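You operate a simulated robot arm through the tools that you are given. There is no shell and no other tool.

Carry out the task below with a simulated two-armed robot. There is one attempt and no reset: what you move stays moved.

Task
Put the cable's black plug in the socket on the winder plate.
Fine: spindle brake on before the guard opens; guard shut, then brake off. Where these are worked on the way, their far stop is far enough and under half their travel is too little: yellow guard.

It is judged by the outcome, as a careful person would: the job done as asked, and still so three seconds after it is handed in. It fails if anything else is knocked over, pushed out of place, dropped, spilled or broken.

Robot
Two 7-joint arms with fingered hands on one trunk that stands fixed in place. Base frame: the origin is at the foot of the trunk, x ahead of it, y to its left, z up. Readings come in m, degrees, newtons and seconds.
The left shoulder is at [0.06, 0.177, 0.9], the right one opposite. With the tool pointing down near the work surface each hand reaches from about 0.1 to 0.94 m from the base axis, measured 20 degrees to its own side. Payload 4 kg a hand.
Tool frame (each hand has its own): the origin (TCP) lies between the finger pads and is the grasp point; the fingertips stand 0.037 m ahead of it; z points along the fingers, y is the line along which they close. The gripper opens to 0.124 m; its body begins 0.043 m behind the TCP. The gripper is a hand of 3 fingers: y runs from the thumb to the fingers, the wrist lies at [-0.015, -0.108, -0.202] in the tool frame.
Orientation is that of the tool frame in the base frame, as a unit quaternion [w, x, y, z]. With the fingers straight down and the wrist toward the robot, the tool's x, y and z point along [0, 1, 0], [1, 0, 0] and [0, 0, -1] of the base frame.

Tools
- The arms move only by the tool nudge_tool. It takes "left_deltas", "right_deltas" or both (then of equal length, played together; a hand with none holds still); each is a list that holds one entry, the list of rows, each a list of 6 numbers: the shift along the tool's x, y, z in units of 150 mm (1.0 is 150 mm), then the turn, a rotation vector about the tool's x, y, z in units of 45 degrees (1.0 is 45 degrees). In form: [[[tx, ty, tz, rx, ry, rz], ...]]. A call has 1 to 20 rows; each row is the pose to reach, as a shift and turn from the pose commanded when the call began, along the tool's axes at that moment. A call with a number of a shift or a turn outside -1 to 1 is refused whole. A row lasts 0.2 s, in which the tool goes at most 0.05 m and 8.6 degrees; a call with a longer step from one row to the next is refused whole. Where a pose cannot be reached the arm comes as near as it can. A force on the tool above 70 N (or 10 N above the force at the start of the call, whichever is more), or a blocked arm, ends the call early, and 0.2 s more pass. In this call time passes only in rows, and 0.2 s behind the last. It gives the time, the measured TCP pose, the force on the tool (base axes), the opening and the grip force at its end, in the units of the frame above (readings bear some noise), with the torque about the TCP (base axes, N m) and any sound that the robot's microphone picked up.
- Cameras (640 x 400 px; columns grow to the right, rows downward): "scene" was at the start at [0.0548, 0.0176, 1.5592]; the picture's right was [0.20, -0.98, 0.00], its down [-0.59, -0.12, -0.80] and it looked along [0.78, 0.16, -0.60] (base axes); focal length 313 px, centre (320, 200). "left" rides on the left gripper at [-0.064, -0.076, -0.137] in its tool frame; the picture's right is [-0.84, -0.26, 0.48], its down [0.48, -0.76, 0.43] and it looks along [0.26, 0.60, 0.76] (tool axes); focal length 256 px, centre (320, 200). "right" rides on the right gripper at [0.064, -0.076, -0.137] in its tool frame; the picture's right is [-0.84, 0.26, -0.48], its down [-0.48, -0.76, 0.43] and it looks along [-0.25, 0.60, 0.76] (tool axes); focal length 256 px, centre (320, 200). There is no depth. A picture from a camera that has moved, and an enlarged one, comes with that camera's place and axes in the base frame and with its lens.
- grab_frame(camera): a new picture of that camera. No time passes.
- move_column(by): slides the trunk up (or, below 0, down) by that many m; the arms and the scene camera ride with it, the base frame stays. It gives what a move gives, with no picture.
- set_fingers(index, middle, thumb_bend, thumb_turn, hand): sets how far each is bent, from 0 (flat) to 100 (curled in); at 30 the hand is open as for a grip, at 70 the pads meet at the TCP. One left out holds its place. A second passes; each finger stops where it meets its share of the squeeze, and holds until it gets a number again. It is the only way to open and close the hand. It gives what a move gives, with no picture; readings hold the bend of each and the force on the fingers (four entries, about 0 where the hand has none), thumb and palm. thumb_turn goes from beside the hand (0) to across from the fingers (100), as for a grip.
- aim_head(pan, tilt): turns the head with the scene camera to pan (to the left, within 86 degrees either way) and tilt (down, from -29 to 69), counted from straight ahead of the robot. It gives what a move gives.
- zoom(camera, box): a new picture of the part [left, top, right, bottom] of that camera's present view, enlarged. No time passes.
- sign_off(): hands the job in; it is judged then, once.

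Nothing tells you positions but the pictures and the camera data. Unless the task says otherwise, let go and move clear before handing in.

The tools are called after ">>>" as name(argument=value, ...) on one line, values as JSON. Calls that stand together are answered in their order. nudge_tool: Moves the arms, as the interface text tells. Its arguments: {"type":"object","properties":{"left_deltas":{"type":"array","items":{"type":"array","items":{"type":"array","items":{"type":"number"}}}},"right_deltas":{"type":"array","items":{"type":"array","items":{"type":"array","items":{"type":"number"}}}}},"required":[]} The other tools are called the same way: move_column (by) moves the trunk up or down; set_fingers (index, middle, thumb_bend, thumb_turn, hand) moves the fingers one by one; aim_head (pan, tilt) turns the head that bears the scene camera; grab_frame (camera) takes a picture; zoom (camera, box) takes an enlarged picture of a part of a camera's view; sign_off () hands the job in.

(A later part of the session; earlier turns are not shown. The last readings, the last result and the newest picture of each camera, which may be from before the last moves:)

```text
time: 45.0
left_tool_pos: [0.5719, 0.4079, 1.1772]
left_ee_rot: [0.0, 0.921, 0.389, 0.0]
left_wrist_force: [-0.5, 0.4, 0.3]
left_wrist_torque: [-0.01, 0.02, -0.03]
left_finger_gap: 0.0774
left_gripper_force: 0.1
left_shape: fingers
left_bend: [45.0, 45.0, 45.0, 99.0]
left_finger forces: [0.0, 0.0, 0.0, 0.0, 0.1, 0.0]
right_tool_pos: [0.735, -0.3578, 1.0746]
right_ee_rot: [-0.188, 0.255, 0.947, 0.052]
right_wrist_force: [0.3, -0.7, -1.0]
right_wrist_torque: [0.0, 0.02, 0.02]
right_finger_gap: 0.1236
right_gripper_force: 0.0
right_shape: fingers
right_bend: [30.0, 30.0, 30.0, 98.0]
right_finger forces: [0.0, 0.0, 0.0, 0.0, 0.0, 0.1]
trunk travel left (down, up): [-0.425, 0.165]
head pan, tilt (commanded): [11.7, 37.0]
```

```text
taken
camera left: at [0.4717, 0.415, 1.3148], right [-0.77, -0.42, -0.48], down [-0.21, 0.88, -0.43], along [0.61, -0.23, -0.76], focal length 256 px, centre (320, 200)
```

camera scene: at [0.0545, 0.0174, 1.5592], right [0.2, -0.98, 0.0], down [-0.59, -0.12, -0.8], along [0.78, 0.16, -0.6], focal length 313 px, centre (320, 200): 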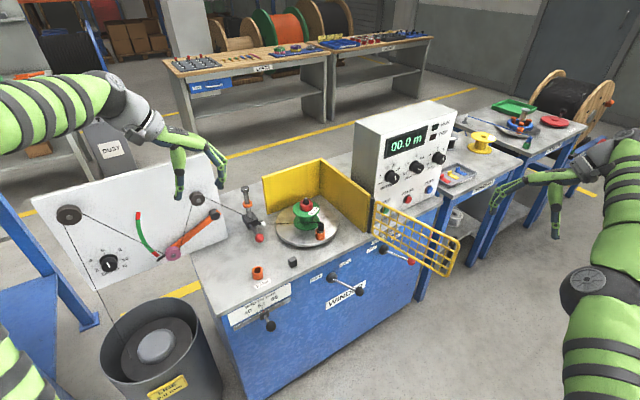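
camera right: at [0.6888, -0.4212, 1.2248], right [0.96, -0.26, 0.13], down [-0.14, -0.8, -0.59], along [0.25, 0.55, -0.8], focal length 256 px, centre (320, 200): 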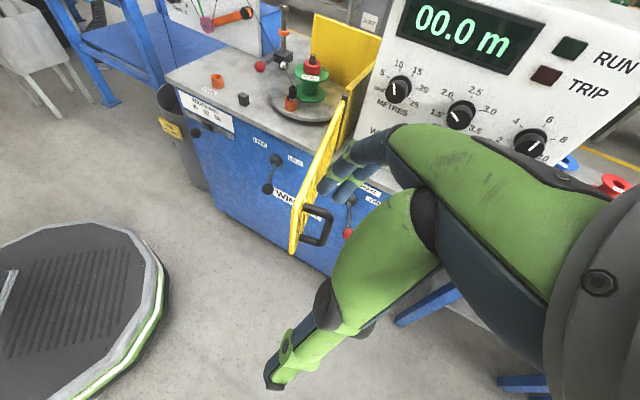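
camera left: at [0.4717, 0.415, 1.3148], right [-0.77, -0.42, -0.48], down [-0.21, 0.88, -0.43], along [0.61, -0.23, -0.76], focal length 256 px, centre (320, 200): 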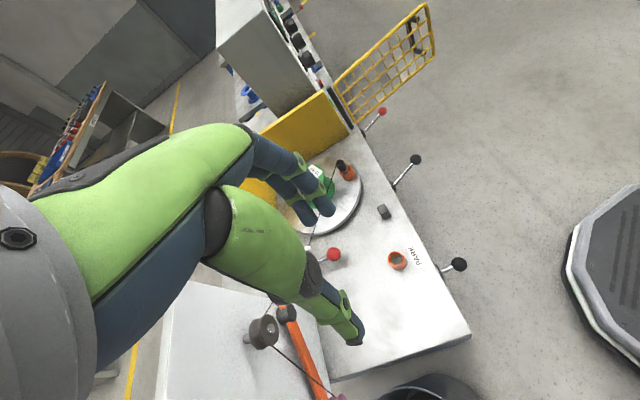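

The left hand is clear. To regrip the handle at the open position I need a bit more reach height, so I'll raise the trunk 12 cm.

>>> move_column(by=0.12)

>>> grab_frame(camera="right")

>>> zoom(camera="scene", box=[350, 200, 480, 320])

```text
time: 46.5
left_tool_pos: [0.5711, 0.4079, 1.2978]
left_ee_rot: [0.001, 0.921, 0.39, 0.0]
left_wrist_force: [0.0, -0.9, -0.7]
left_wrist_torque: [-0.02, -0.05, 0.0]
left_finger_gap: 0.0777
left_gripper_force: 0.0
left_shape: fingers
left_bend: [45.0, 45.0, 45.0, 99.0]
left_finger forces: [0.0, 0.1, 0.1, 0.1, 0.1, 0.1]
right_tool_pos: [0.7346, -0.3576, 1.1947]
right_ee_rot: [-0.188, 0.255, 0.947, 0.051]
right_wrist_force: [0.3, -0.2, -0.9]
right_wrist_torque: [0.01, 0.01, -0.03]
right_finger_gap: 0.1233
right_gripper_force: 0.0
right_shape: fingers
right_bend: [30.0, 30.0, 30.0, 98.0]
right_finger forces: [0.0, 0.0, 0.0, 0.0, 0.0, 0.0]
trunk travel left (down, up): [-0.545, 0.045]
head pan, tilt (commanded): [11.7, 37.0]
```

```text
taken
camera right: at [0.6894, -0.4209, 1.3444], right [0.96, -0.26, 0.13], down [-0.14, -0.8, -0.59], along [0.25, 0.55, -0.8], focal length 256 px, centre (320, 200)
```

right: 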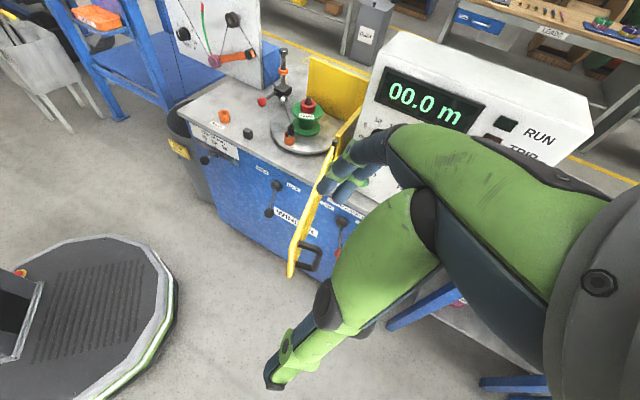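

```text
3.33 times, centred on (415, 260) of scene
camera zoom: at [0.0551, 0.0176, 1.6791], right [0.2, -0.98, 0.0], down [-0.59, -0.12, -0.8], along [0.78, 0.16, -0.6], focal length 1043 px, centre (3, 0)
```

zoom: 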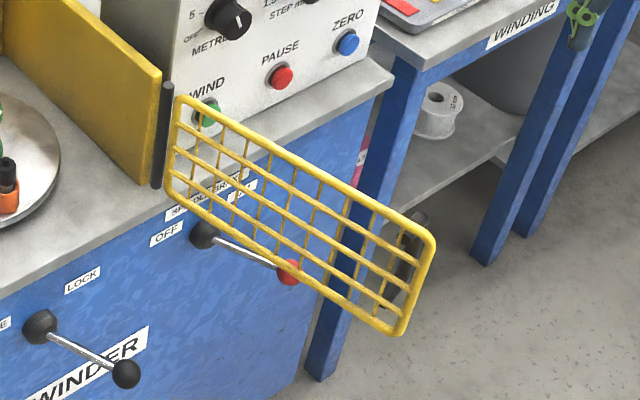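

>>> zoom(camera="right", box=[270, 180, 350, 290])

>>> zoom(camera="scene", box=[440, 240, 500, 300])

```text
3.64 times, centred on (310, 235) of right
camera zoom: at [0.6894, -0.4209, 1.3444], right [0.96, -0.26, 0.13], down [-0.14, -0.8, -0.59], along [0.25, 0.55, -0.8], focal length 931 px, centre (356, 73)
```

zoom: 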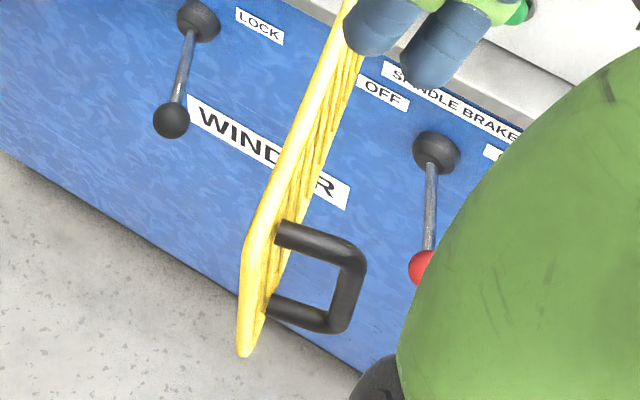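

```text
6.67 times, centred on (470, 270) of scene
camera zoom: at [0.0551, 0.0176, 1.6791], right [0.2, -0.98, 0.0], down [-0.59, -0.12, -0.8], along [0.78, 0.16, -0.6], focal length 2086 px, centre (-680, -267)
```

zoom: 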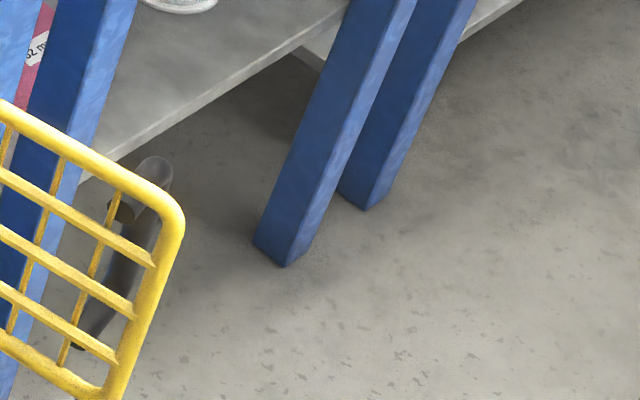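

>>> nudge_tool(right_deltas=[[[-0.052, 0.179, 0.152, 0, 0, 0], [-0.104, 0.358, 0.304, 0, 0, 0], [-0.157, 0.537, 0.455, 0, 0, 0], [-0.209, 0.716, 0.607, 0, 0, 0], [-0.261, 0.895, 0.759, 0, 0, 0]]])

>>> grab_frame(camera="right")

>>> grab_frame(camera="scene")

```text
time: 47.7
left_tool_pos: [0.5739, 0.4083, 1.296]
left_ee_rot: [0.001, 0.921, 0.39, -0.001]
left_wrist_force: [0.5, -0.1, -0.7]
left_wrist_torque: [-0.01, -0.02, 0.05]
left_finger_gap: 0.0773
left_gripper_force: 0.1
left_shape: fingers
left_bend: [45.0, 45.0, 45.0, 99.0]
left_finger forces: [0.0, 0.1, 0.0, 0.0, 0.0, 0.1]
right_tool_pos: [0.791, -0.2362, 1.0712]
right_ee_rot: [-0.187, 0.255, 0.947, 0.051]
right_wrist_force: [-0.4, 0.0, 0.2]
right_wrist_torque: [0.01, 0.01, -0.02]
right_finger_gap: 0.1233
right_gripper_force: 0.1
right_shape: fingers
right_bend: [30.0, 30.0, 30.0, 98.0]
right_finger forces: [0.0, 0.1, 0.1, 0.0, 0.0, 0.1]
right hand out of reach, approached as far as the arm can: row 2, 5
trunk travel left (down, up): [-0.545, 0.045]
head pan, tilt (commanded): [11.7, 37.0]
```

```text
taken
camera right: at [0.7466, -0.2998, 1.2224], right [0.96, -0.26, 0.13], down [-0.14, -0.8, -0.59], along [0.25, 0.54, -0.8], focal length 256 px, centre (320, 200)
```

right: 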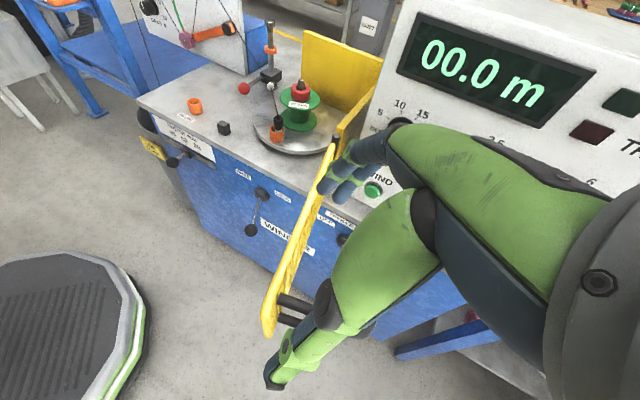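

```text
taken
camera scene: at [0.0561, 0.0186, 1.6791], right [0.2, -0.98, 0.0], down [-0.59, -0.12, -0.8], along [0.78, 0.16, -0.6], focal length 313 px, centre (320, 200)
```

scene: 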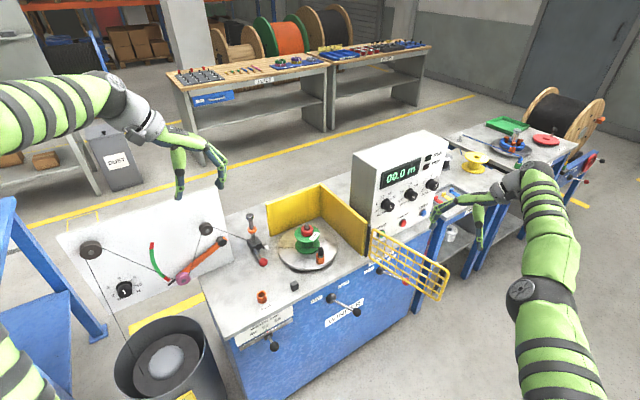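

>>> nudge_tool(right_deltas=[[[-0.091, 0.002, 0.191, 0, 0, 0], [-0.182, 0.004, 0.381, 0, 0, 0], [-0.273, 0.005, 0.572, 0, 0, 0]]])

>>> grab_frame(camera="right")

>>> zoom(camera="scene", box=[370, 160, 520, 310])

```text
time: 48.5
left_tool_pos: [0.5727, 0.4062, 1.2973]
left_ee_rot: [0.0, 0.921, 0.39, 0.0]
left_wrist_force: [0.4, 0.2, 0.9]
left_wrist_torque: [-0.02, 0.0, 0.0]
left_finger_gap: 0.0774
left_gripper_force: 0.2
left_shape: fingers
left_bend: [45.0, 45.0, 45.0, 99.0]
left_finger forces: [0.0, 0.0, 0.0, 0.0, 0.1, 0.0]
right_tool_pos: [0.7953, -0.2398, 0.9774]
right_ee_rot: [-0.188, 0.255, 0.947, 0.051]
right_wrist_force: [-0.3, 0.5, -0.3]
right_wrist_torque: [-0.02, 0.02, -0.02]
right_finger_gap: 0.1236
right_gripper_force: 0.1
right_shape: fingers
right_bend: [30.0, 30.0, 30.0, 98.0]
right_finger forces: [0.0, 0.0, 0.0, 0.0, 0.1, 0.0]
trunk travel left (down, up): [-0.545, 0.045]
head pan, tilt (commanded): [11.7, 37.0]
```

```text
taken
camera right: at [0.7498, -0.3033, 1.127], right [0.96, -0.26, 0.13], down [-0.14, -0.8, -0.59], along [0.25, 0.54, -0.8], focal length 256 px, centre (320, 200)
```

right: 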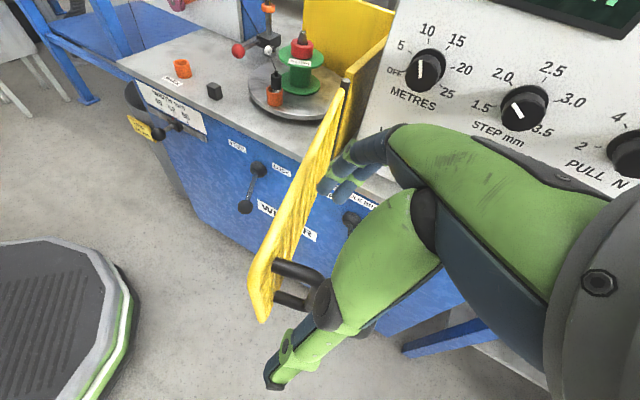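

```text
2.67 times, centred on (445, 235) of scene
camera zoom: at [0.0554, 0.0174, 1.6792], right [0.2, -0.98, 0.0], down [-0.59, -0.12, -0.8], along [0.78, 0.16, -0.6], focal length 834 px, centre (-13, 107)
```

zoom: 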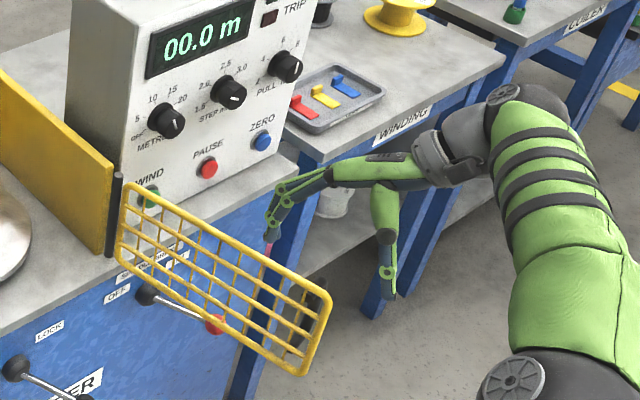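

>>> nudge_tool(right_deltas=[[[-0.076, 0.004, 0.185, 0, 0, 0], [-0.152, 0.008, 0.37, 0, 0, 0], [-0.228, 0.012, 0.555, 0, 0, 0]]])

>>> grab_frame(camera="right")

>>> zoom(camera="scene", box=[370, 160, 520, 310])

```text
time: 49.3
left_tool_pos: [0.5722, 0.4071, 1.2976]
left_ee_rot: [0.0, 0.921, 0.39, 0.0]
left_wrist_force: [0.3, -0.5, -0.2]
left_wrist_torque: [0.01, 0.01, 0.02]
left_finger_gap: 0.0777
left_gripper_force: 0.1
left_shape: fingers
left_bend: [45.0, 45.0, 45.0, 99.0]
left_finger forces: [0.1, 0.0, 0.0, 0.0, 0.0, 0.0]
right_tool_pos: [0.7864, -0.2353, 0.8995]
right_ee_rot: [-0.187, 0.255, 0.947, 0.051]
right_wrist_force: [0.7, 0.3, -0.1]
right_wrist_torque: [-0.03, 0.0, -0.01]
right_finger_gap: 0.1229
right_gripper_force: 0.1
right_shape: fingers
right_bend: [30.0, 30.0, 30.0, 98.0]
right_finger forces: [0.0, 0.0, 0.1, 0.1, 0.1, 0.0]
right hand out of reach, approached as far as the arm can: row 2, 3
trunk travel left (down, up): [-0.545, 0.045]
head pan, tilt (commanded): [11.7, 37.0]
```

```text
taken
camera right: at [0.742, -0.2991, 1.0488], right [0.96, -0.26, 0.13], down [-0.14, -0.8, -0.59], along [0.25, 0.54, -0.8], focal length 256 px, centre (320, 200)
```

right: 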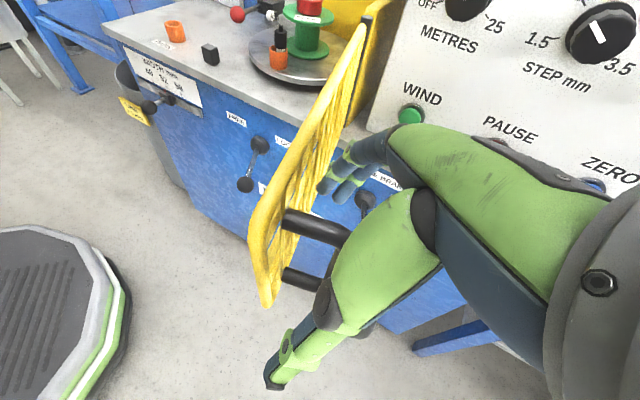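

```text
2.67 times, centred on (445, 235) of scene
camera zoom: at [0.055, 0.0178, 1.6792], right [0.2, -0.98, 0.0], down [-0.59, -0.12, -0.8], along [0.78, 0.16, -0.6], focal length 834 px, centre (-13, 107)
```

zoom: 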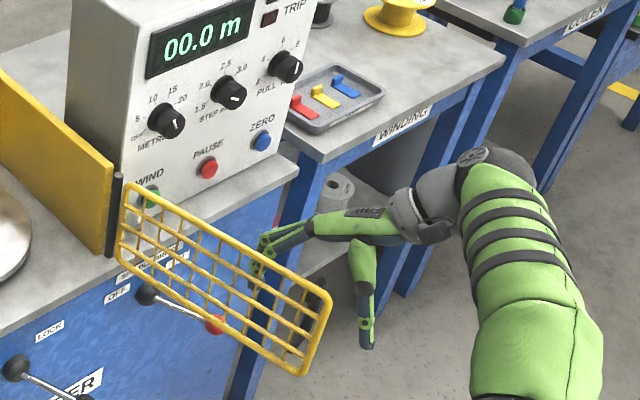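

Reach runs out low down with the trunk raised. I'll go back up to the reachable pose above the handle, then lower the trunk so the hand descends straight onto it.

>>> nudge_tool(right_deltas=[[[0.02, 0, -0.2, 0, 0, 0], [0.08, 0.005, -0.38, 0, 0, 0], [0.136, 0.011, -0.509, 0, 0, 0]]])

>>> grab_frame(camera="right")

```text
time: 50.1
left_tool_pos: [0.5718, 0.4075, 1.2988]
left_ee_rot: [0.0, 0.921, 0.39, 0.0]
left_wrist_force: [0.0, -0.2, 0.6]
left_wrist_torque: [0.0, -0.01, 0.01]
left_finger_gap: 0.0777
left_gripper_force: 0.0
left_shape: fingers
left_bend: [45.0, 45.0, 45.0, 99.0]
left_finger forces: [0.0, 0.0, 0.0, 0.0, 0.0, 0.1]
right_tool_pos: [0.7948, -0.2385, 0.9781]
right_ee_rot: [-0.187, 0.255, 0.947, 0.051]
right_wrist_force: [0.4, 0.0, -0.4]
right_wrist_torque: [-0.01, -0.03, 0.02]
right_finger_gap: 0.1232
right_gripper_force: 0.1
right_shape: fingers
right_bend: [30.0, 30.0, 30.0, 98.0]
right_finger forces: [0.1, 0.0, 0.0, 0.0, 0.1, 0.1]
right hand out of reach, approached as far as the arm can: row 1, 2
trunk travel left (down, up): [-0.545, 0.045]
head pan, tilt (commanded): [11.7, 37.0]
```

```text
taken
camera right: at [0.7498, -0.3014, 1.128], right [0.96, -0.26, 0.13], down [-0.14, -0.8, -0.59], along [0.25, 0.55, -0.8], focal length 256 px, centre (320, 200)
```

right: 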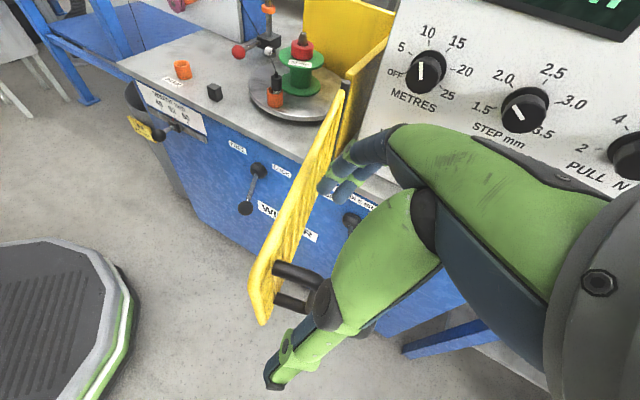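

>>> move_column(by=-0.09)

>>> grab_frame(camera="right")

```text
time: 51.4
left_tool_pos: [0.5721, 0.4078, 1.207]
left_ee_rot: [0.0, 0.921, 0.39, 0.0]
left_wrist_force: [-0.5, -0.8, 0.2]
left_wrist_torque: [-0.01, 0.0, -0.02]
left_finger_gap: 0.0777
left_gripper_force: 0.1
left_shape: fingers
left_bend: [45.0, 45.0, 45.0, 99.0]
left_finger forces: [0.0, 0.0, 0.0, 0.0, 0.0, 0.0]
right_tool_pos: [0.7953, -0.2386, 0.888]
right_ee_rot: [-0.187, 0.255, 0.947, 0.05]
right_wrist_force: [-0.2, 0.3, -0.5]
right_wrist_torque: [0.02, -0.01, -0.02]
right_finger_gap: 0.1235
right_gripper_force: 0.2
right_shape: fingers
right_bend: [30.0, 30.0, 30.0, 98.0]
right_finger forces: [0.0, 0.0, 0.0, 0.0, 0.1, 0.1]
trunk travel left (down, up): [-0.455, 0.135]
head pan, tilt (commanded): [11.7, 37.0]
```

```text
taken
camera right: at [0.75, -0.3014, 1.0377], right [0.96, -0.26, 0.13], down [-0.14, -0.8, -0.59], along [0.25, 0.55, -0.8], focal length 256 px, centre (320, 200)
```

right: 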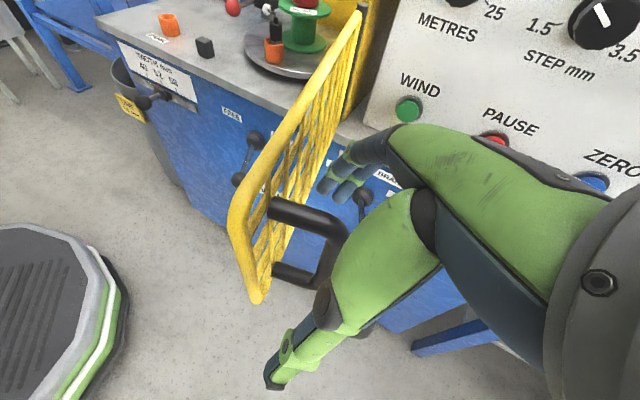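

The handle bar is between thumb and fingers again. I'll grip it.

>>> set_fingers(hand="right", index=72, middle=72, thumb_bend=68, thumb_turn=100)

>>> grab_frame(camera="right")

```text
time: 52.4
left_tool_pos: [0.5725, 0.4057, 1.2081]
left_ee_rot: [0.0, 0.921, 0.389, -0.001]
left_wrist_force: [-0.3, -0.1, 0.1]
left_wrist_torque: [-0.02, -0.01, -0.02]
left_finger_gap: 0.0775
left_gripper_force: 0.1
left_shape: fingers
left_bend: [45.0, 45.0, 45.0, 99.0]
left_finger forces: [0.0, 0.0, 0.1, 0.0, 0.0, 0.1]
right_tool_pos: [0.7941, -0.2407, 0.8874]
right_ee_rot: [-0.188, 0.254, 0.947, 0.051]
right_wrist_force: [-5.4, -13.5, -4.1]
right_wrist_torque: [0.5, -0.09, -0.02]
right_finger_gap: 0.0109
right_gripper_force: 14.6
right_shape: fingers
right_bend: [72.0, 66.0, 64.0, 100.0]
right_finger forces: [0.1, 7.0, 0.0, 0.1, 22.3, 0.0]
trunk travel left (down, up): [-0.455, 0.135]
head pan, tilt (commanded): [11.7, 37.0]
```

```text
taken
camera right: at [0.7496, -0.3038, 1.037], right [0.96, -0.26, 0.13], down [-0.14, -0.8, -0.59], along [0.25, 0.54, -0.8], focal length 256 px, centre (320, 200)
```

right: 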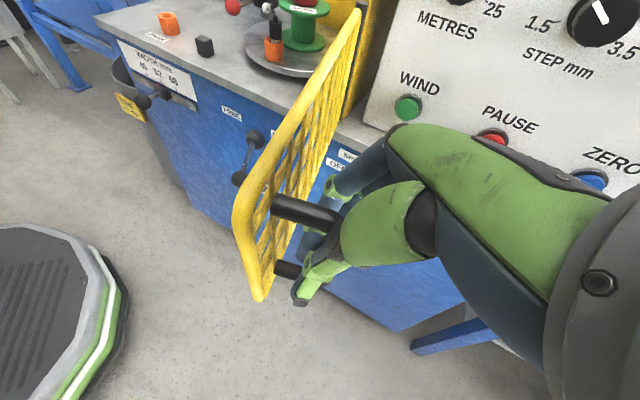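

Gripped. Now I'll swing the guard closed along the reverse arc, first 15°.

>>> nudge_tool(right_deltas=[[[0.148, -0.03, 0.061, -0.0422, 0, 0.1027], [0.297, -0.027, 0.122, -0.0844, 0, 0.2053], [0.445, -0.01, 0.183, -0.1267, 0, 0.308]]])

>>> grab_frame(camera="right")

```text
time: 53.2
left_tool_pos: [0.5699, 0.4089, 1.2101]
left_ee_rot: [-0.001, 0.92, 0.392, 0.001]
left_wrist_force: [0.2, 0.2, 0.0]
left_wrist_torque: [-0.02, 0.03, -0.03]
left_finger_gap: 0.0777
left_gripper_force: 0.0
left_shape: fingers
left_bend: [45.0, 45.0, 45.0, 99.0]
left_finger forces: [0.0, 0.1, 0.0, 0.0, 0.0, 0.0]
right_tool_pos: [0.831, -0.2442, 0.8872]
right_ee_rot: [-0.172, 0.381, 0.906, 0.067]
right_wrist_force: [-15.0, -57.7, 7.6]
right_wrist_torque: [1.22, -0.3, 0.08]
right_finger_gap: 0.0246
right_gripper_force: 33.2
right_shape: fingers
right_bend: [72.0, 71.0, 57.0, 100.0]
right_finger forces: [0.0, 3.3, 0.0, 0.0, 62.5, 0.1]
right hand out of reach, approached as far as the arm can: row 1, 2, 3
trunk travel left (down, up): [-0.455, 0.135]
head pan, tilt (commanded): [11.7, 37.0]
stopped in row 3 (right hand): the force on the tool passed its limit at 75 N (the readings are from after the stop); the commanded pose is now the measured one
```

```text
taken
camera right: at [0.7704, -0.2893, 1.039], right [0.85, -0.5, 0.14], down [-0.34, -0.74, -0.57], along [0.39, 0.44, -0.81], focal length 256 px, centre (320, 200)
```

right: 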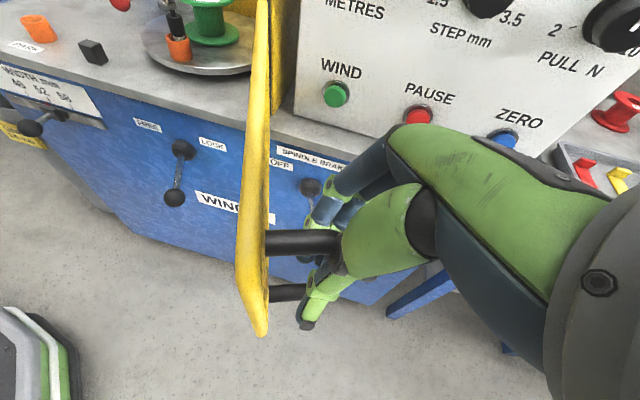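

That went wrong: the arm reported out of reach and drifted outward rather than closing the guard, with high thumb force. I'll look before doing anything else.

>>> grab_frame(camera="scene")

>>> grab_frame(camera="left")

```text
taken
camera scene: at [0.0533, 0.0134, 1.5893], right [0.2, -0.98, 0.0], down [-0.59, -0.12, -0.8], along [0.78, 0.16, -0.6], focal length 313 px, centre (320, 200)
```

scene: 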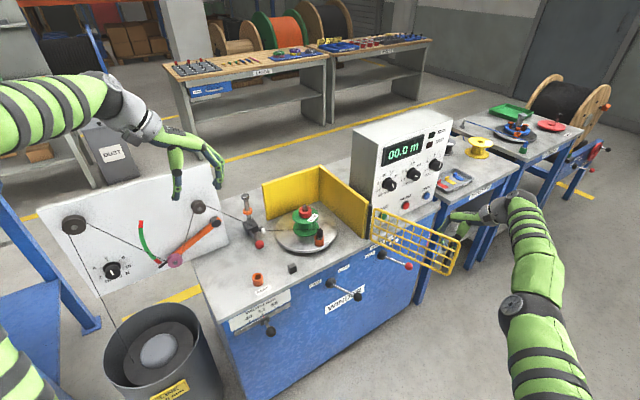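

```text
taken
camera left: at [0.4696, 0.4153, 1.3456], right [-0.77, -0.43, -0.48], down [-0.21, 0.88, -0.43], along [0.61, -0.23, -0.76], focal length 256 px, centre (320, 200)
```

left: 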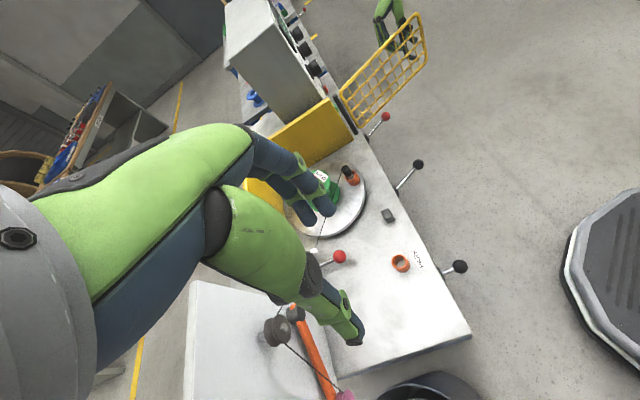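

The arm got stuck near a joint limit, and the guard simply went to about 108°, likely its far stop; nothing looks disturbed. I'll let go of the handle to take the load off, then lift straight out with the trunk.

>>> set_fingers(hand="right", index=30, middle=30, thumb_bend=30)

>>> grab_frame(camera="right")

>>> zoom(camera="scene", box=[350, 180, 530, 300])

```text
time: 54.2
left_tool_pos: [0.5725, 0.4097, 1.2076]
left_ee_rot: [0.001, 0.921, 0.39, -0.001]
left_wrist_force: [-0.5, -0.9, -0.1]
left_wrist_torque: [0.02, -0.01, 0.01]
left_finger_gap: 0.0777
left_gripper_force: 0.0
left_shape: fingers
left_bend: [45.0, 45.0, 45.0, 99.0]
left_finger forces: [0.0, 0.0, 0.0, 0.0, 0.0, 0.1]
right_tool_pos: [0.8307, -0.2302, 0.8864]
right_ee_rot: [-0.176, 0.376, 0.907, 0.071]
right_wrist_force: [0.7, 0.3, -0.8]
right_wrist_torque: [-0.01, 0.04, 0.02]
right_finger_gap: 0.1234
right_gripper_force: 0.0
right_shape: fingers
right_bend: [30.0, 30.0, 30.0, 98.0]
right_finger forces: [0.0, 0.0, 0.1, 0.1, 0.0, 0.1]
trunk travel left (down, up): [-0.455, 0.135]
head pan, tilt (commanded): [11.7, 37.0]
```

```text
taken
camera right: at [0.7716, -0.2786, 1.0373], right [0.86, -0.49, 0.13], down [-0.34, -0.74, -0.58], along [0.39, 0.45, -0.8], focal length 256 px, centre (320, 200)
```

right: 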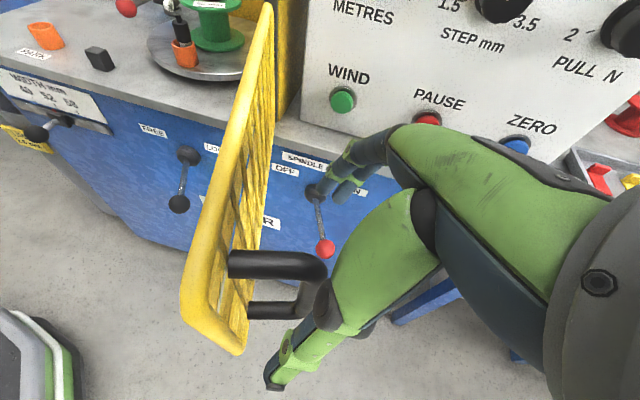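

```text
3.33 times, centred on (440, 240) of scene
camera zoom: at [0.0549, 0.0175, 1.5891], right [0.2, -0.98, 0.0], down [-0.59, -0.12, -0.8], along [0.78, 0.16, -0.6], focal length 1043 px, centre (-80, 67)
```

zoom: 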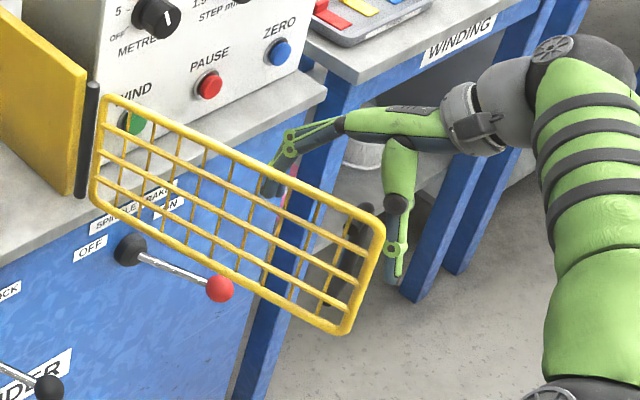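

>>> move_column(by=0.115)

>>> grab_frame(camera="right")

>>> grab_frame(camera="scene")

```text
time: 55.6
left_tool_pos: [0.5715, 0.4103, 1.3226]
left_ee_rot: [-0.001, 0.92, 0.391, 0.0]
left_wrist_force: [-0.3, -0.2, 0.0]
left_wrist_torque: [0.03, -0.02, 0.03]
left_finger_gap: 0.0778
left_gripper_force: 0.0
left_shape: fingers
left_bend: [45.0, 45.0, 45.0, 99.0]
left_finger forces: [0.1, 0.0, 0.0, 0.0, 0.1, 0.1]
right_tool_pos: [0.8316, -0.2306, 1.0011]
right_ee_rot: [-0.177, 0.376, 0.907, 0.07]
right_wrist_force: [-1.1, -0.7, 0.6]
right_wrist_torque: [0.03, 0.0, 0.02]
right_finger_gap: 0.1234
right_gripper_force: 0.0
right_shape: fingers
right_bend: [30.0, 30.0, 30.0, 98.0]
right_finger forces: [0.1, 0.0, 0.1, 0.1, 0.1, 0.0]
trunk travel left (down, up): [-0.57, 0.02]
head pan, tilt (commanded): [11.7, 37.0]
```

```text
taken
camera right: at [0.7719, -0.2786, 1.1526], right [0.86, -0.49, 0.13], down [-0.34, -0.74, -0.58], along [0.39, 0.45, -0.8], focal length 256 px, centre (320, 200)
```

right: 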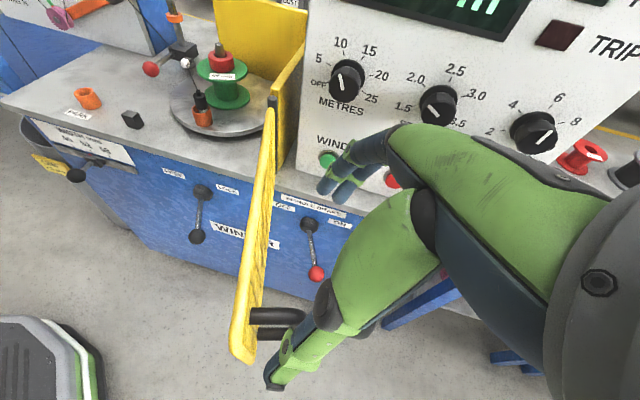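

```text
taken
camera scene: at [0.0552, 0.0177, 1.7041], right [0.2, -0.98, 0.0], down [-0.59, -0.12, -0.8], along [0.78, 0.16, -0.6], focal length 313 px, centre (320, 200)
```

scene: 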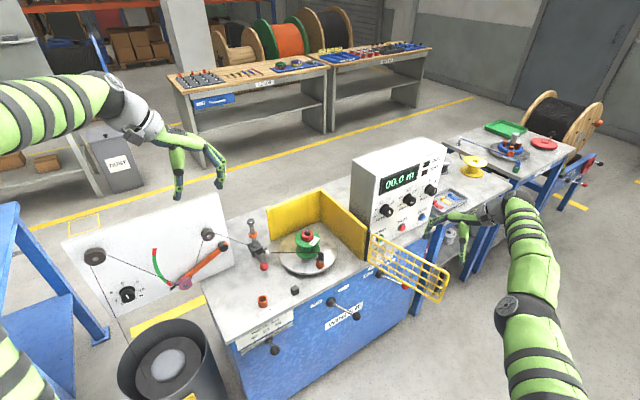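

The hand is clear above the guard. I'll bring it back toward the robot while straightening it to vertical, to get the arm out of its awkward posture.

>>> nudge_tool(right_deltas=[[[0.06, -0.1, -0.15, 0, 0, 0], [0.1, -0.25, -0.3, 0, -0.1, 0], [0.12, -0.4, -0.35, 0, -0.2, 0], [0.15, -0.6, -0.35, 0, -0.3, 0], [0.17, -0.8, -0.35, 0, -0.4, 0], [0.191, -0.99, -0.35, 0, -0.5, 0]]])

>>> grab_frame(camera="right")

>>> grab_frame(camera="scene")

```text
time: 57.0
left_tool_pos: [0.5702, 0.4094, 1.3237]
left_ee_rot: [0.0, 0.92, 0.391, 0.0]
left_wrist_force: [0.9, -0.5, 0.4]
left_wrist_torque: [0.04, 0.01, 0.0]
left_finger_gap: 0.0776
left_gripper_force: 0.2
left_shape: fingers
left_bend: [45.0, 45.0, 45.0, 99.0]
left_finger forces: [0.0, 0.0, 0.0, 0.1, 0.1, 0.0]
right_tool_pos: [0.8613, -0.3693, 1.0762]
right_ee_rot: [0.003, 0.381, 0.924, -0.003]
right_wrist_force: [0.5, 0.0, -0.5]
right_wrist_torque: [0.0, 0.02, -0.02]
right_finger_gap: 0.1232
right_gripper_force: 0.1
right_shape: fingers
right_bend: [30.0, 30.0, 30.0, 98.0]
right_finger forces: [0.1, 0.1, 0.0, 0.0, 0.1, 0.0]
right hand out of reach, approached as far as the arm can: row 1, 2, 3, 4, 5, 6
trunk travel left (down, up): [-0.57, 0.02]
head pan, tilt (commanded): [11.7, 37.0]
```

```text
taken
camera right: at [0.761, -0.3772, 1.2128], right [0.77, -0.4, 0.49], down [-0.19, -0.88, -0.43], along [0.6, 0.24, -0.76], focal length 256 px, centre (320, 200)
```

right: 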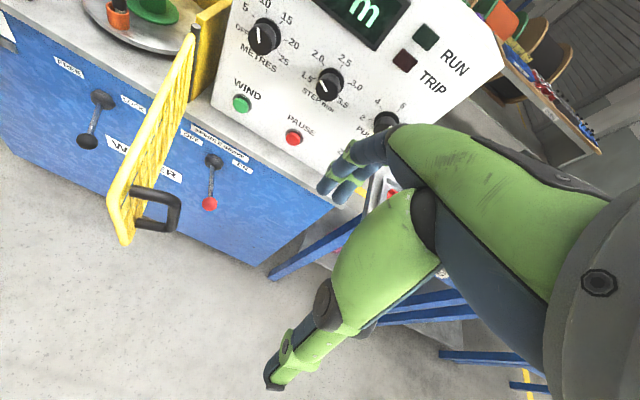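

```text
taken
camera scene: at [0.0546, 0.0173, 1.7042], right [0.2, -0.98, 0.0], down [-0.59, -0.12, -0.8], along [0.78, 0.16, -0.6], focal length 313 px, centre (320, 200)
```

scene: 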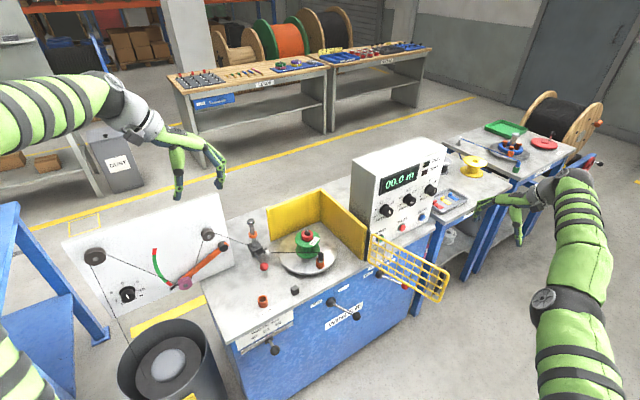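

The hand's yaw to the left is what limits the arm. I'll unwind the yaw (45° clockwise) in place, in free air.

>>> nudge_tool(right_deltas=[[[0, 0, 0, 0, 0, 0.17], [0, 0, 0, 0, 0, 0.34], [0, 0, 0, 0, 0, 0.5], [0, 0, 0, 0, 0, 0.67], [0, 0, 0, 0, 0, 0.84], [0, 0, 0, 0, 0, 1.0]]])

>>> grab_frame(camera="scene")

```text
time: 58.4
left_tool_pos: [0.571, 0.4088, 1.3229]
left_ee_rot: [0.0, 0.921, 0.391, 0.0]
left_wrist_force: [0.1, -0.5, 0.2]
left_wrist_torque: [0.02, 0.03, 0.02]
left_finger_gap: 0.0778
left_gripper_force: 0.2
left_shape: fingers
left_bend: [45.0, 45.0, 45.0, 99.0]
left_finger forces: [0.0, 0.0, 0.1, 0.1, 0.1, 0.0]
right_tool_pos: [0.9189, -0.3841, 1.0805]
right_ee_rot: [0.005, 0.708, 0.707, -0.003]
right_wrist_force: [1.2, -0.5, 0.0]
right_wrist_torque: [-0.02, 0.0, 0.01]
right_finger_gap: 0.1236
right_gripper_force: 0.1
right_shape: fingers
right_bend: [30.0, 30.0, 30.0, 98.0]
right_finger forces: [0.0, 0.1, 0.0, 0.1, 0.0, 0.1]
right hand out of reach, approached as far as the arm can: row 1, 2, 3, 4, 5, 6
trunk travel left (down, up): [-0.57, 0.02]
head pan, tilt (commanded): [11.7, 37.0]
```

```text
taken
camera scene: at [0.055, 0.0178, 1.7042], right [0.2, -0.98, 0.0], down [-0.59, -0.12, -0.8], along [0.78, 0.16, -0.6], focal length 313 px, centre (320, 200)
```

scene: 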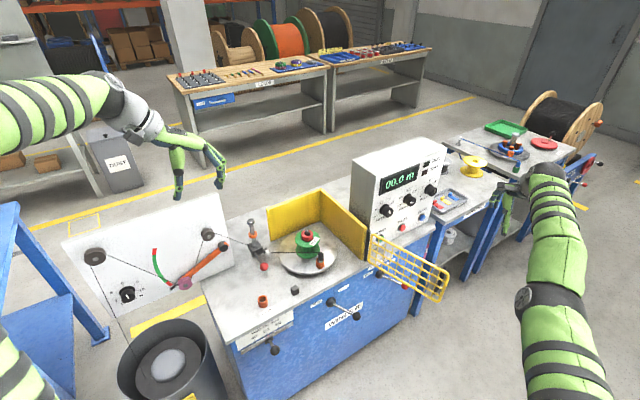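

The arm is stretched straight, so each call stalls at the singularity. I'll try retracting slowly straight toward the shoulder with many small rows so the elbow can start bending.

>>> nudge_tool(right_deltas=[[[0.01, -0.05, 0, 0, 0, 0], [0.02, -0.1, 0, 0, 0, 0], [0.03, -0.15, 0, 0, 0, 0], [0.04, -0.2, 0, 0, 0, 0], [0.05, -0.25, 0, 0, 0, 0], [0.06, -0.3, 0, 0, 0, 0], [0.07, -0.35, 0, 0, 0, 0], [0.08, -0.4, 0, 0, 0, 0], [0.09, -0.45, 0, 0, 0, 0], [0.1, -0.5, 0, 0, 0, 0]]])

>>> grab_frame(camera="scene")

```text
time: 60.6
left_tool_pos: [0.5707, 0.4087, 1.3234]
left_ee_rot: [0.0, 0.92, 0.391, 0.0]
left_wrist_force: [-0.9, 0.0, -0.4]
left_wrist_torque: [0.01, 0.02, 0.0]
left_finger_gap: 0.0777
left_gripper_force: 0.0
left_shape: fingers
left_bend: [45.0, 45.0, 45.0, 99.0]
left_finger forces: [0.0, 0.1, 0.0, 0.0, 0.0, 0.1]
right_tool_pos: [0.9166, -0.3838, 1.0857]
right_ee_rot: [0.005, 0.708, 0.707, -0.003]
right_wrist_force: [0.1, 0.0, 0.2]
right_wrist_torque: [0.0, 0.0, 0.0]
right_finger_gap: 0.1234
right_gripper_force: 0.1
right_shape: fingers
right_bend: [30.0, 30.0, 30.0, 98.0]
right_finger forces: [0.1, 0.1, 0.0, 0.0, 0.0, 0.1]
right hand out of reach, approached as far as the arm can: row 1, 2, 3, 4, 5, 6, 7, 8, 9, 10
trunk travel left (down, up): [-0.57, 0.02]
head pan, tilt (commanded): [11.7, 37.0]
```

```text
taken
camera scene: at [0.0549, 0.0176, 1.7042], right [0.2, -0.98, 0.0], down [-0.59, -0.12, -0.8], along [0.78, 0.16, -0.6], focal length 313 px, centre (320, 200)
```

scene: 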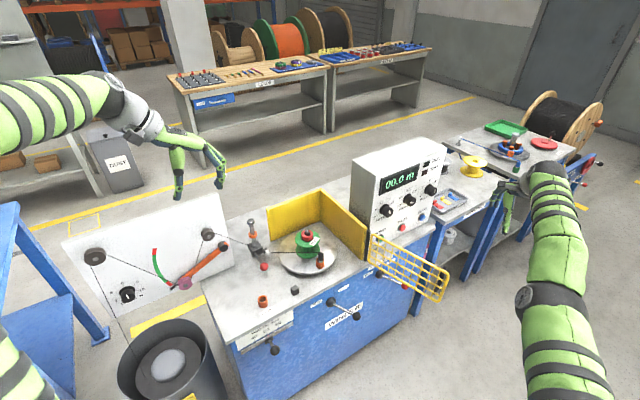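

>>> nudge_tool(right_deltas=[[[0, 0.115, -0.06, -0.111, 0, 0], [0, 0.225, -0.135, -0.222, 0, 0], [0, 0.325, -0.225, -0.333, 0, 0], [0, 0.42, -0.325, -0.444, 0, 0], [0, 0.505, -0.43, -0.556, 0, 0], [0, 0.577, -0.54, -0.667, 0, 0]]])

>>> grab_frame(camera="scene")

```text
time: 62.0
left_tool_pos: [0.5715, 0.41, 1.3223]
left_ee_rot: [0.0, 0.92, 0.391, 0.001]
left_wrist_force: [0.0, -0.2, -0.5]
left_wrist_torque: [-0.03, -0.01, 0.03]
left_finger_gap: 0.0776
left_gripper_force: 0.0
left_shape: fingers
left_bend: [45.0, 45.0, 45.0, 99.0]
left_finger forces: [0.0, 0.0, 0.0, 0.0, 0.0, 0.0]
right_tool_pos: [1.0045, -0.3831, 1.1676]
right_ee_rot: [0.189, 0.681, 0.684, 0.181]
right_wrist_force: [-0.3, -0.4, 0.0]
right_wrist_torque: [0.03, 0.02, 0.02]
right_finger_gap: 0.1235
right_gripper_force: 0.0
right_shape: fingers
right_bend: [30.0, 30.0, 30.0, 98.0]
right_finger forces: [0.0, 0.0, 0.1, 0.0, 0.0, 0.0]
trunk travel left (down, up): [-0.57, 0.02]
head pan, tilt (commanded): [11.7, 37.0]
```

```text
taken
camera scene: at [0.0549, 0.0176, 1.7042], right [0.2, -0.98, 0.0], down [-0.59, -0.12, -0.8], along [0.78, 0.16, -0.6], focal length 313 px, centre (320, 200)
```

scene: 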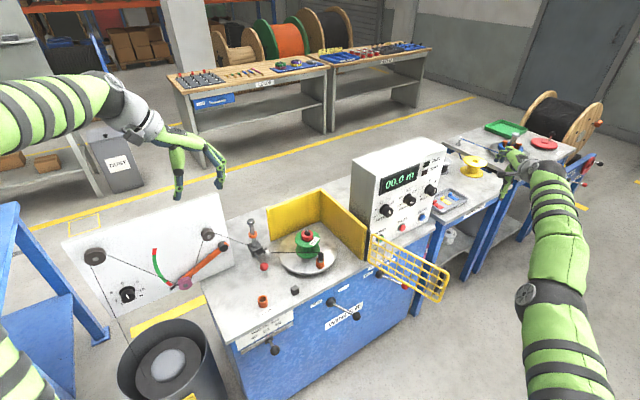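

That one was solved without a reach warning. Now I'll try retracting from here.

>>> nudge_tool(right_deltas=[[[0.01, -0.03, -0.018, 0, 0, 0], [0.02, -0.07, -0.041, 0, 0, 0], [0.04, -0.12, -0.07, 0, 0, 0], [0.055, -0.18, -0.105, 0, 0, 0], [0.075, -0.25, -0.146, 0, 0, 0], [0.095, -0.32, -0.187, 0, 0, 0], [0.115, -0.39, -0.228, 0, 0, 0], [0.133, -0.46, -0.269, 0, 0, 0]]])

>>> grab_frame(camera="scene")

```text
time: 63.8
left_tool_pos: [0.5692, 0.4102, 1.3239]
left_ee_rot: [0.0, 0.921, 0.391, 0.0]
left_wrist_force: [-0.3, 0.6, 0.2]
left_wrist_torque: [0.03, -0.02, 0.01]
left_finger_gap: 0.0775
left_gripper_force: 0.1
left_shape: fingers
left_bend: [45.0, 45.0, 45.0, 99.0]
left_finger forces: [0.1, 0.0, 0.1, 0.0, 0.1, 0.0]
right_tool_pos: [0.921, -0.3642, 1.1672]
right_ee_rot: [0.189, 0.682, 0.683, 0.18]
right_wrist_force: [0.5, -0.3, -0.2]
right_wrist_torque: [0.01, -0.01, 0.03]
right_finger_gap: 0.1235
right_gripper_force: 0.1
right_shape: fingers
right_bend: [30.0, 30.0, 30.0, 98.0]
right_finger forces: [0.0, 0.0, 0.1, 0.0, 0.0, 0.0]
right hand out of reach, approached as far as the arm can: row 1, 2, 3, 4
trunk travel left (down, up): [-0.57, 0.02]
head pan, tilt (commanded): [11.7, 37.0]
```

```text
taken
camera scene: at [0.0534, 0.0177, 1.7043], right [0.2, -0.98, 0.0], down [-0.59, -0.12, -0.8], along [0.78, 0.16, -0.6], focal length 313 px, centre (320, 200)
```

scene: 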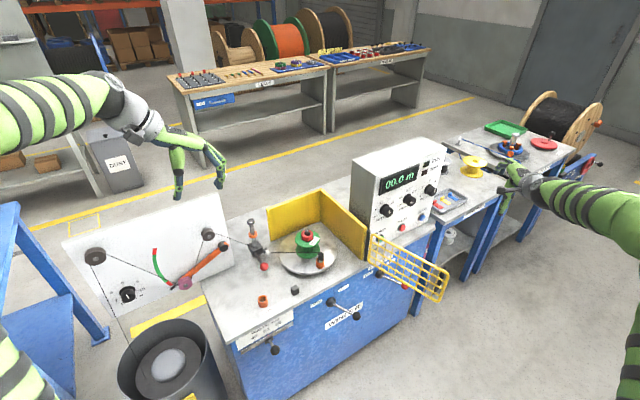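

The elbow has bent again and the arm responds normally. I'll retract further and return the hand to vertical.

>>> nudge_tool(right_deltas=[[[0.033, -0.115, -0.067, 0.111, 0, 0], [0.067, -0.23, -0.135, 0.222, 0, 0], [0.1, -0.345, -0.202, 0.333, 0, 0], [0.133, -0.46, -0.269, 0.444, 0, 0], [0.167, -0.575, -0.337, 0.556, 0, 0], [0.2, -0.69, -0.404, 0.667, 0, 0]]])

>>> grab_frame(camera="scene")

>>> grab_frame(camera="right")

```text
time: 65.2
left_tool_pos: [0.5712, 0.4092, 1.3236]
left_ee_rot: [0.0, 0.92, 0.391, 0.0]
left_wrist_force: [0.3, 0.1, 0.1]
left_wrist_torque: [-0.01, 0.02, -0.01]
left_finger_gap: 0.0775
left_gripper_force: 0.0
left_shape: fingers
left_bend: [45.0, 45.0, 45.0, 99.0]
left_finger forces: [0.0, 0.0, 0.1, 0.1, 0.0, 0.0]
right_tool_pos: [0.8025, -0.3341, 1.1657]
right_ee_rot: [0.005, 0.707, 0.707, -0.002]
right_wrist_force: [0.2, 0.4, -0.6]
right_wrist_torque: [0.0, 0.02, 0.01]
right_finger_gap: 0.1236
right_gripper_force: 0.0
right_shape: fingers
right_bend: [30.0, 30.0, 30.0, 98.0]
right_finger forces: [0.1, 0.0, 0.0, 0.0, 0.0, 0.1]
trunk travel left (down, up): [-0.57, 0.02]
head pan, tilt (commanded): [11.7, 37.0]
```

```text
taken
camera scene: at [0.0547, 0.0178, 1.7042], right [0.2, -0.98, 0.0], down [-0.59, -0.12, -0.8], along [0.78, 0.16, -0.6], focal length 313 px, centre (320, 200)
```

scene: 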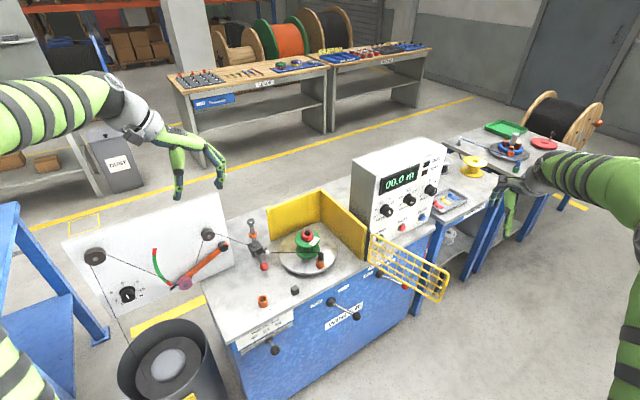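

```text
taken
camera right: at [0.7244, -0.2692, 1.302], right [0.26, -0.83, 0.49], down [-0.76, -0.49, -0.43], along [0.6, -0.26, -0.76], focal length 256 px, centre (320, 200)
```

right: 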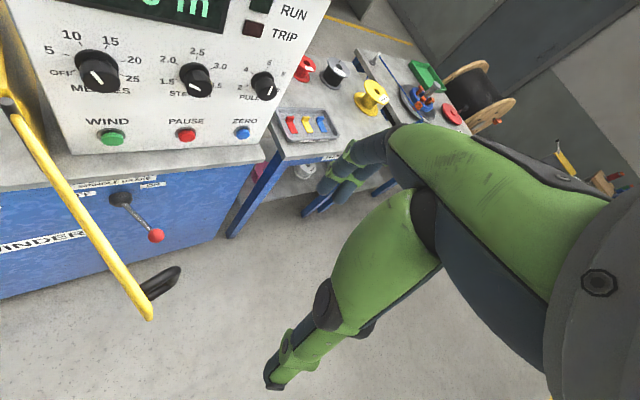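

The arm is healthy again and the guard sits at about 103° open. New plan for closing: straddle the guard's top bar from above with a near-straight-ahead hand, draw it toward closed, then push it home from outside. First I'll position above the bar, about 0.2 m from the hinge.

>>> nudge_tool(right_deltas=[[[0.167, 0, 0.14, 0, 0, 0.115], [0.333, 0, 0.28, 0, 0, 0.23], [0.5, 0, 0.43, 0, 0, 0.345], [0.667, 0, 0.58, 0, 0, 0.46], [0.833, 0, 0.72, 0, 0, 0.575], [1.0, 0, 0.87, 0, 0, 0.689]]])

>>> grab_frame(camera="scene")

>>> grab_frame(camera="right")

```text
time: 66.6
left_tool_pos: [0.5718, 0.4098, 1.3229]
left_ee_rot: [0.0, 0.92, 0.391, 0.0]
left_wrist_force: [0.6, 0.8, -0.3]
left_wrist_torque: [-0.02, -0.04, -0.01]
left_finger_gap: 0.0773
left_gripper_force: 0.0
left_shape: fingers
left_bend: [45.0, 45.0, 45.0, 99.0]
left_finger forces: [0.1, 0.0, 0.1, 0.0, 0.0, 0.0]
right_tool_pos: [0.8035, -0.185, 1.0317]
right_ee_rot: [0.006, 0.871, 0.492, 0.0]
right_wrist_force: [0.5, 0.4, -0.9]
right_wrist_torque: [0.03, 0.0, -0.02]
right_finger_gap: 0.1235
right_gripper_force: 0.0
right_shape: fingers
right_bend: [30.0, 30.0, 30.0, 98.0]
right_finger forces: [0.1, 0.0, 0.0, 0.1, 0.1, 0.0]
trunk travel left (down, up): [-0.57, 0.02]
head pan, tilt (commanded): [11.7, 37.0]
```

```text
taken
camera scene: at [0.0554, 0.0187, 1.7042], right [0.2, -0.98, 0.0], down [-0.59, -0.12, -0.8], along [0.78, 0.16, -0.6], focal length 313 px, centre (320, 200)
```

scene: 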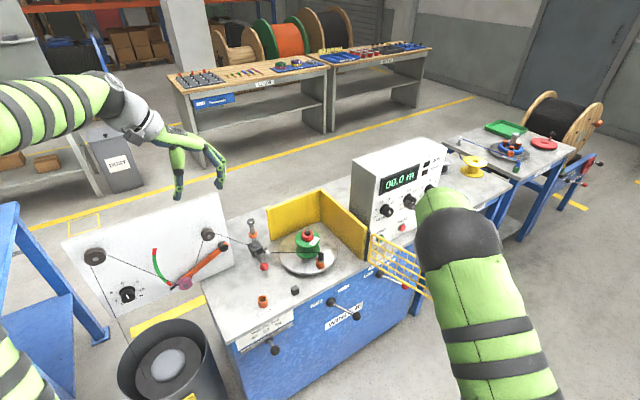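

```text
taken
camera right: at [0.7694, -0.0905, 1.1665], right [-0.22, -0.84, 0.49], down [-0.9, -0.03, -0.44], along [0.38, -0.54, -0.75], focal length 256 px, centre (320, 200)
```

right: 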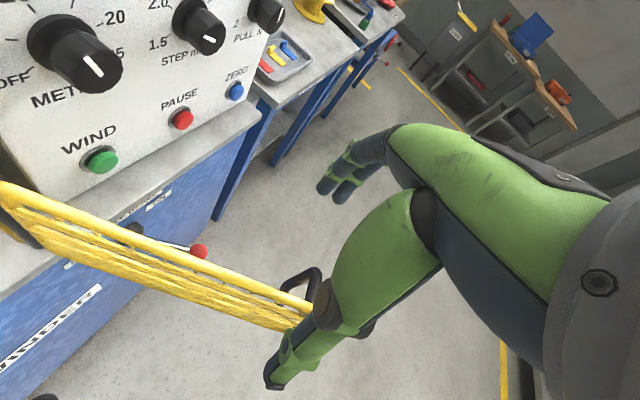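

>>> nudge_tool(right_deltas=[[[0.1, -0.05, 0.0, 0, 0, 0], [0.217, -0.099, 0.1, 0, 0, 0], [0.217, -0.099, 0.3, 0, 0, 0], [0.217, -0.099, 0.5, 0, 0, 0], [0.217, -0.099, 0.711, 0, 0, 0]]])

>>> grab_frame(camera="right")

>>> zoom(camera="left", box=[300, 0, 460, 120])

```text
time: 67.8
left_tool_pos: [0.5713, 0.4095, 1.3234]
left_ee_rot: [0.001, 0.92, 0.391, 0.0]
left_wrist_force: [-0.3, 0.5, 0.1]
left_wrist_torque: [0.01, -0.01, -0.01]
left_finger_gap: 0.0776
left_gripper_force: 0.1
left_shape: fingers
left_bend: [45.0, 45.0, 45.0, 99.0]
left_finger forces: [0.0, 0.0, 0.0, 0.0, 0.0, 0.1]
right_tool_pos: [0.8074, -0.153, 0.9237]
right_ee_rot: [0.006, 0.87, 0.492, 0.0]
right_wrist_force: [-0.2, -0.6, -0.5]
right_wrist_torque: [-0.05, 0.01, -0.01]
right_finger_gap: 0.1234
right_gripper_force: 0.0
right_shape: fingers
right_bend: [30.0, 30.0, 30.0, 98.0]
right_finger forces: [0.0, 0.0, 0.0, 0.1, 0.1, 0.0]
trunk travel left (down, up): [-0.57, 0.02]
head pan, tilt (commanded): [11.7, 37.0]
```

```text
taken
camera right: at [0.7737, -0.0583, 1.0602], right [-0.21, -0.85, 0.49], down [-0.9, -0.03, -0.44], along [0.38, -0.53, -0.75], focal length 256 px, centre (320, 200)
```

right: 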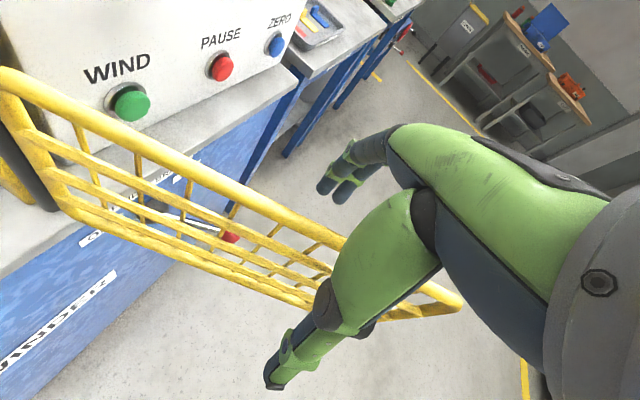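

```text
3.33 times, centred on (380, 60) of left
camera zoom: at [0.4716, 0.4171, 1.4592], right [-0.77, -0.42, -0.48], down [-0.21, 0.88, -0.43], along [0.61, -0.23, -0.76], focal length 853 px, centre (120, 667)
```

zoom: 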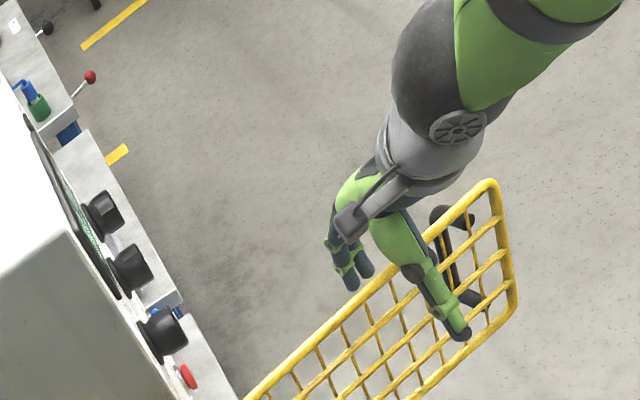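

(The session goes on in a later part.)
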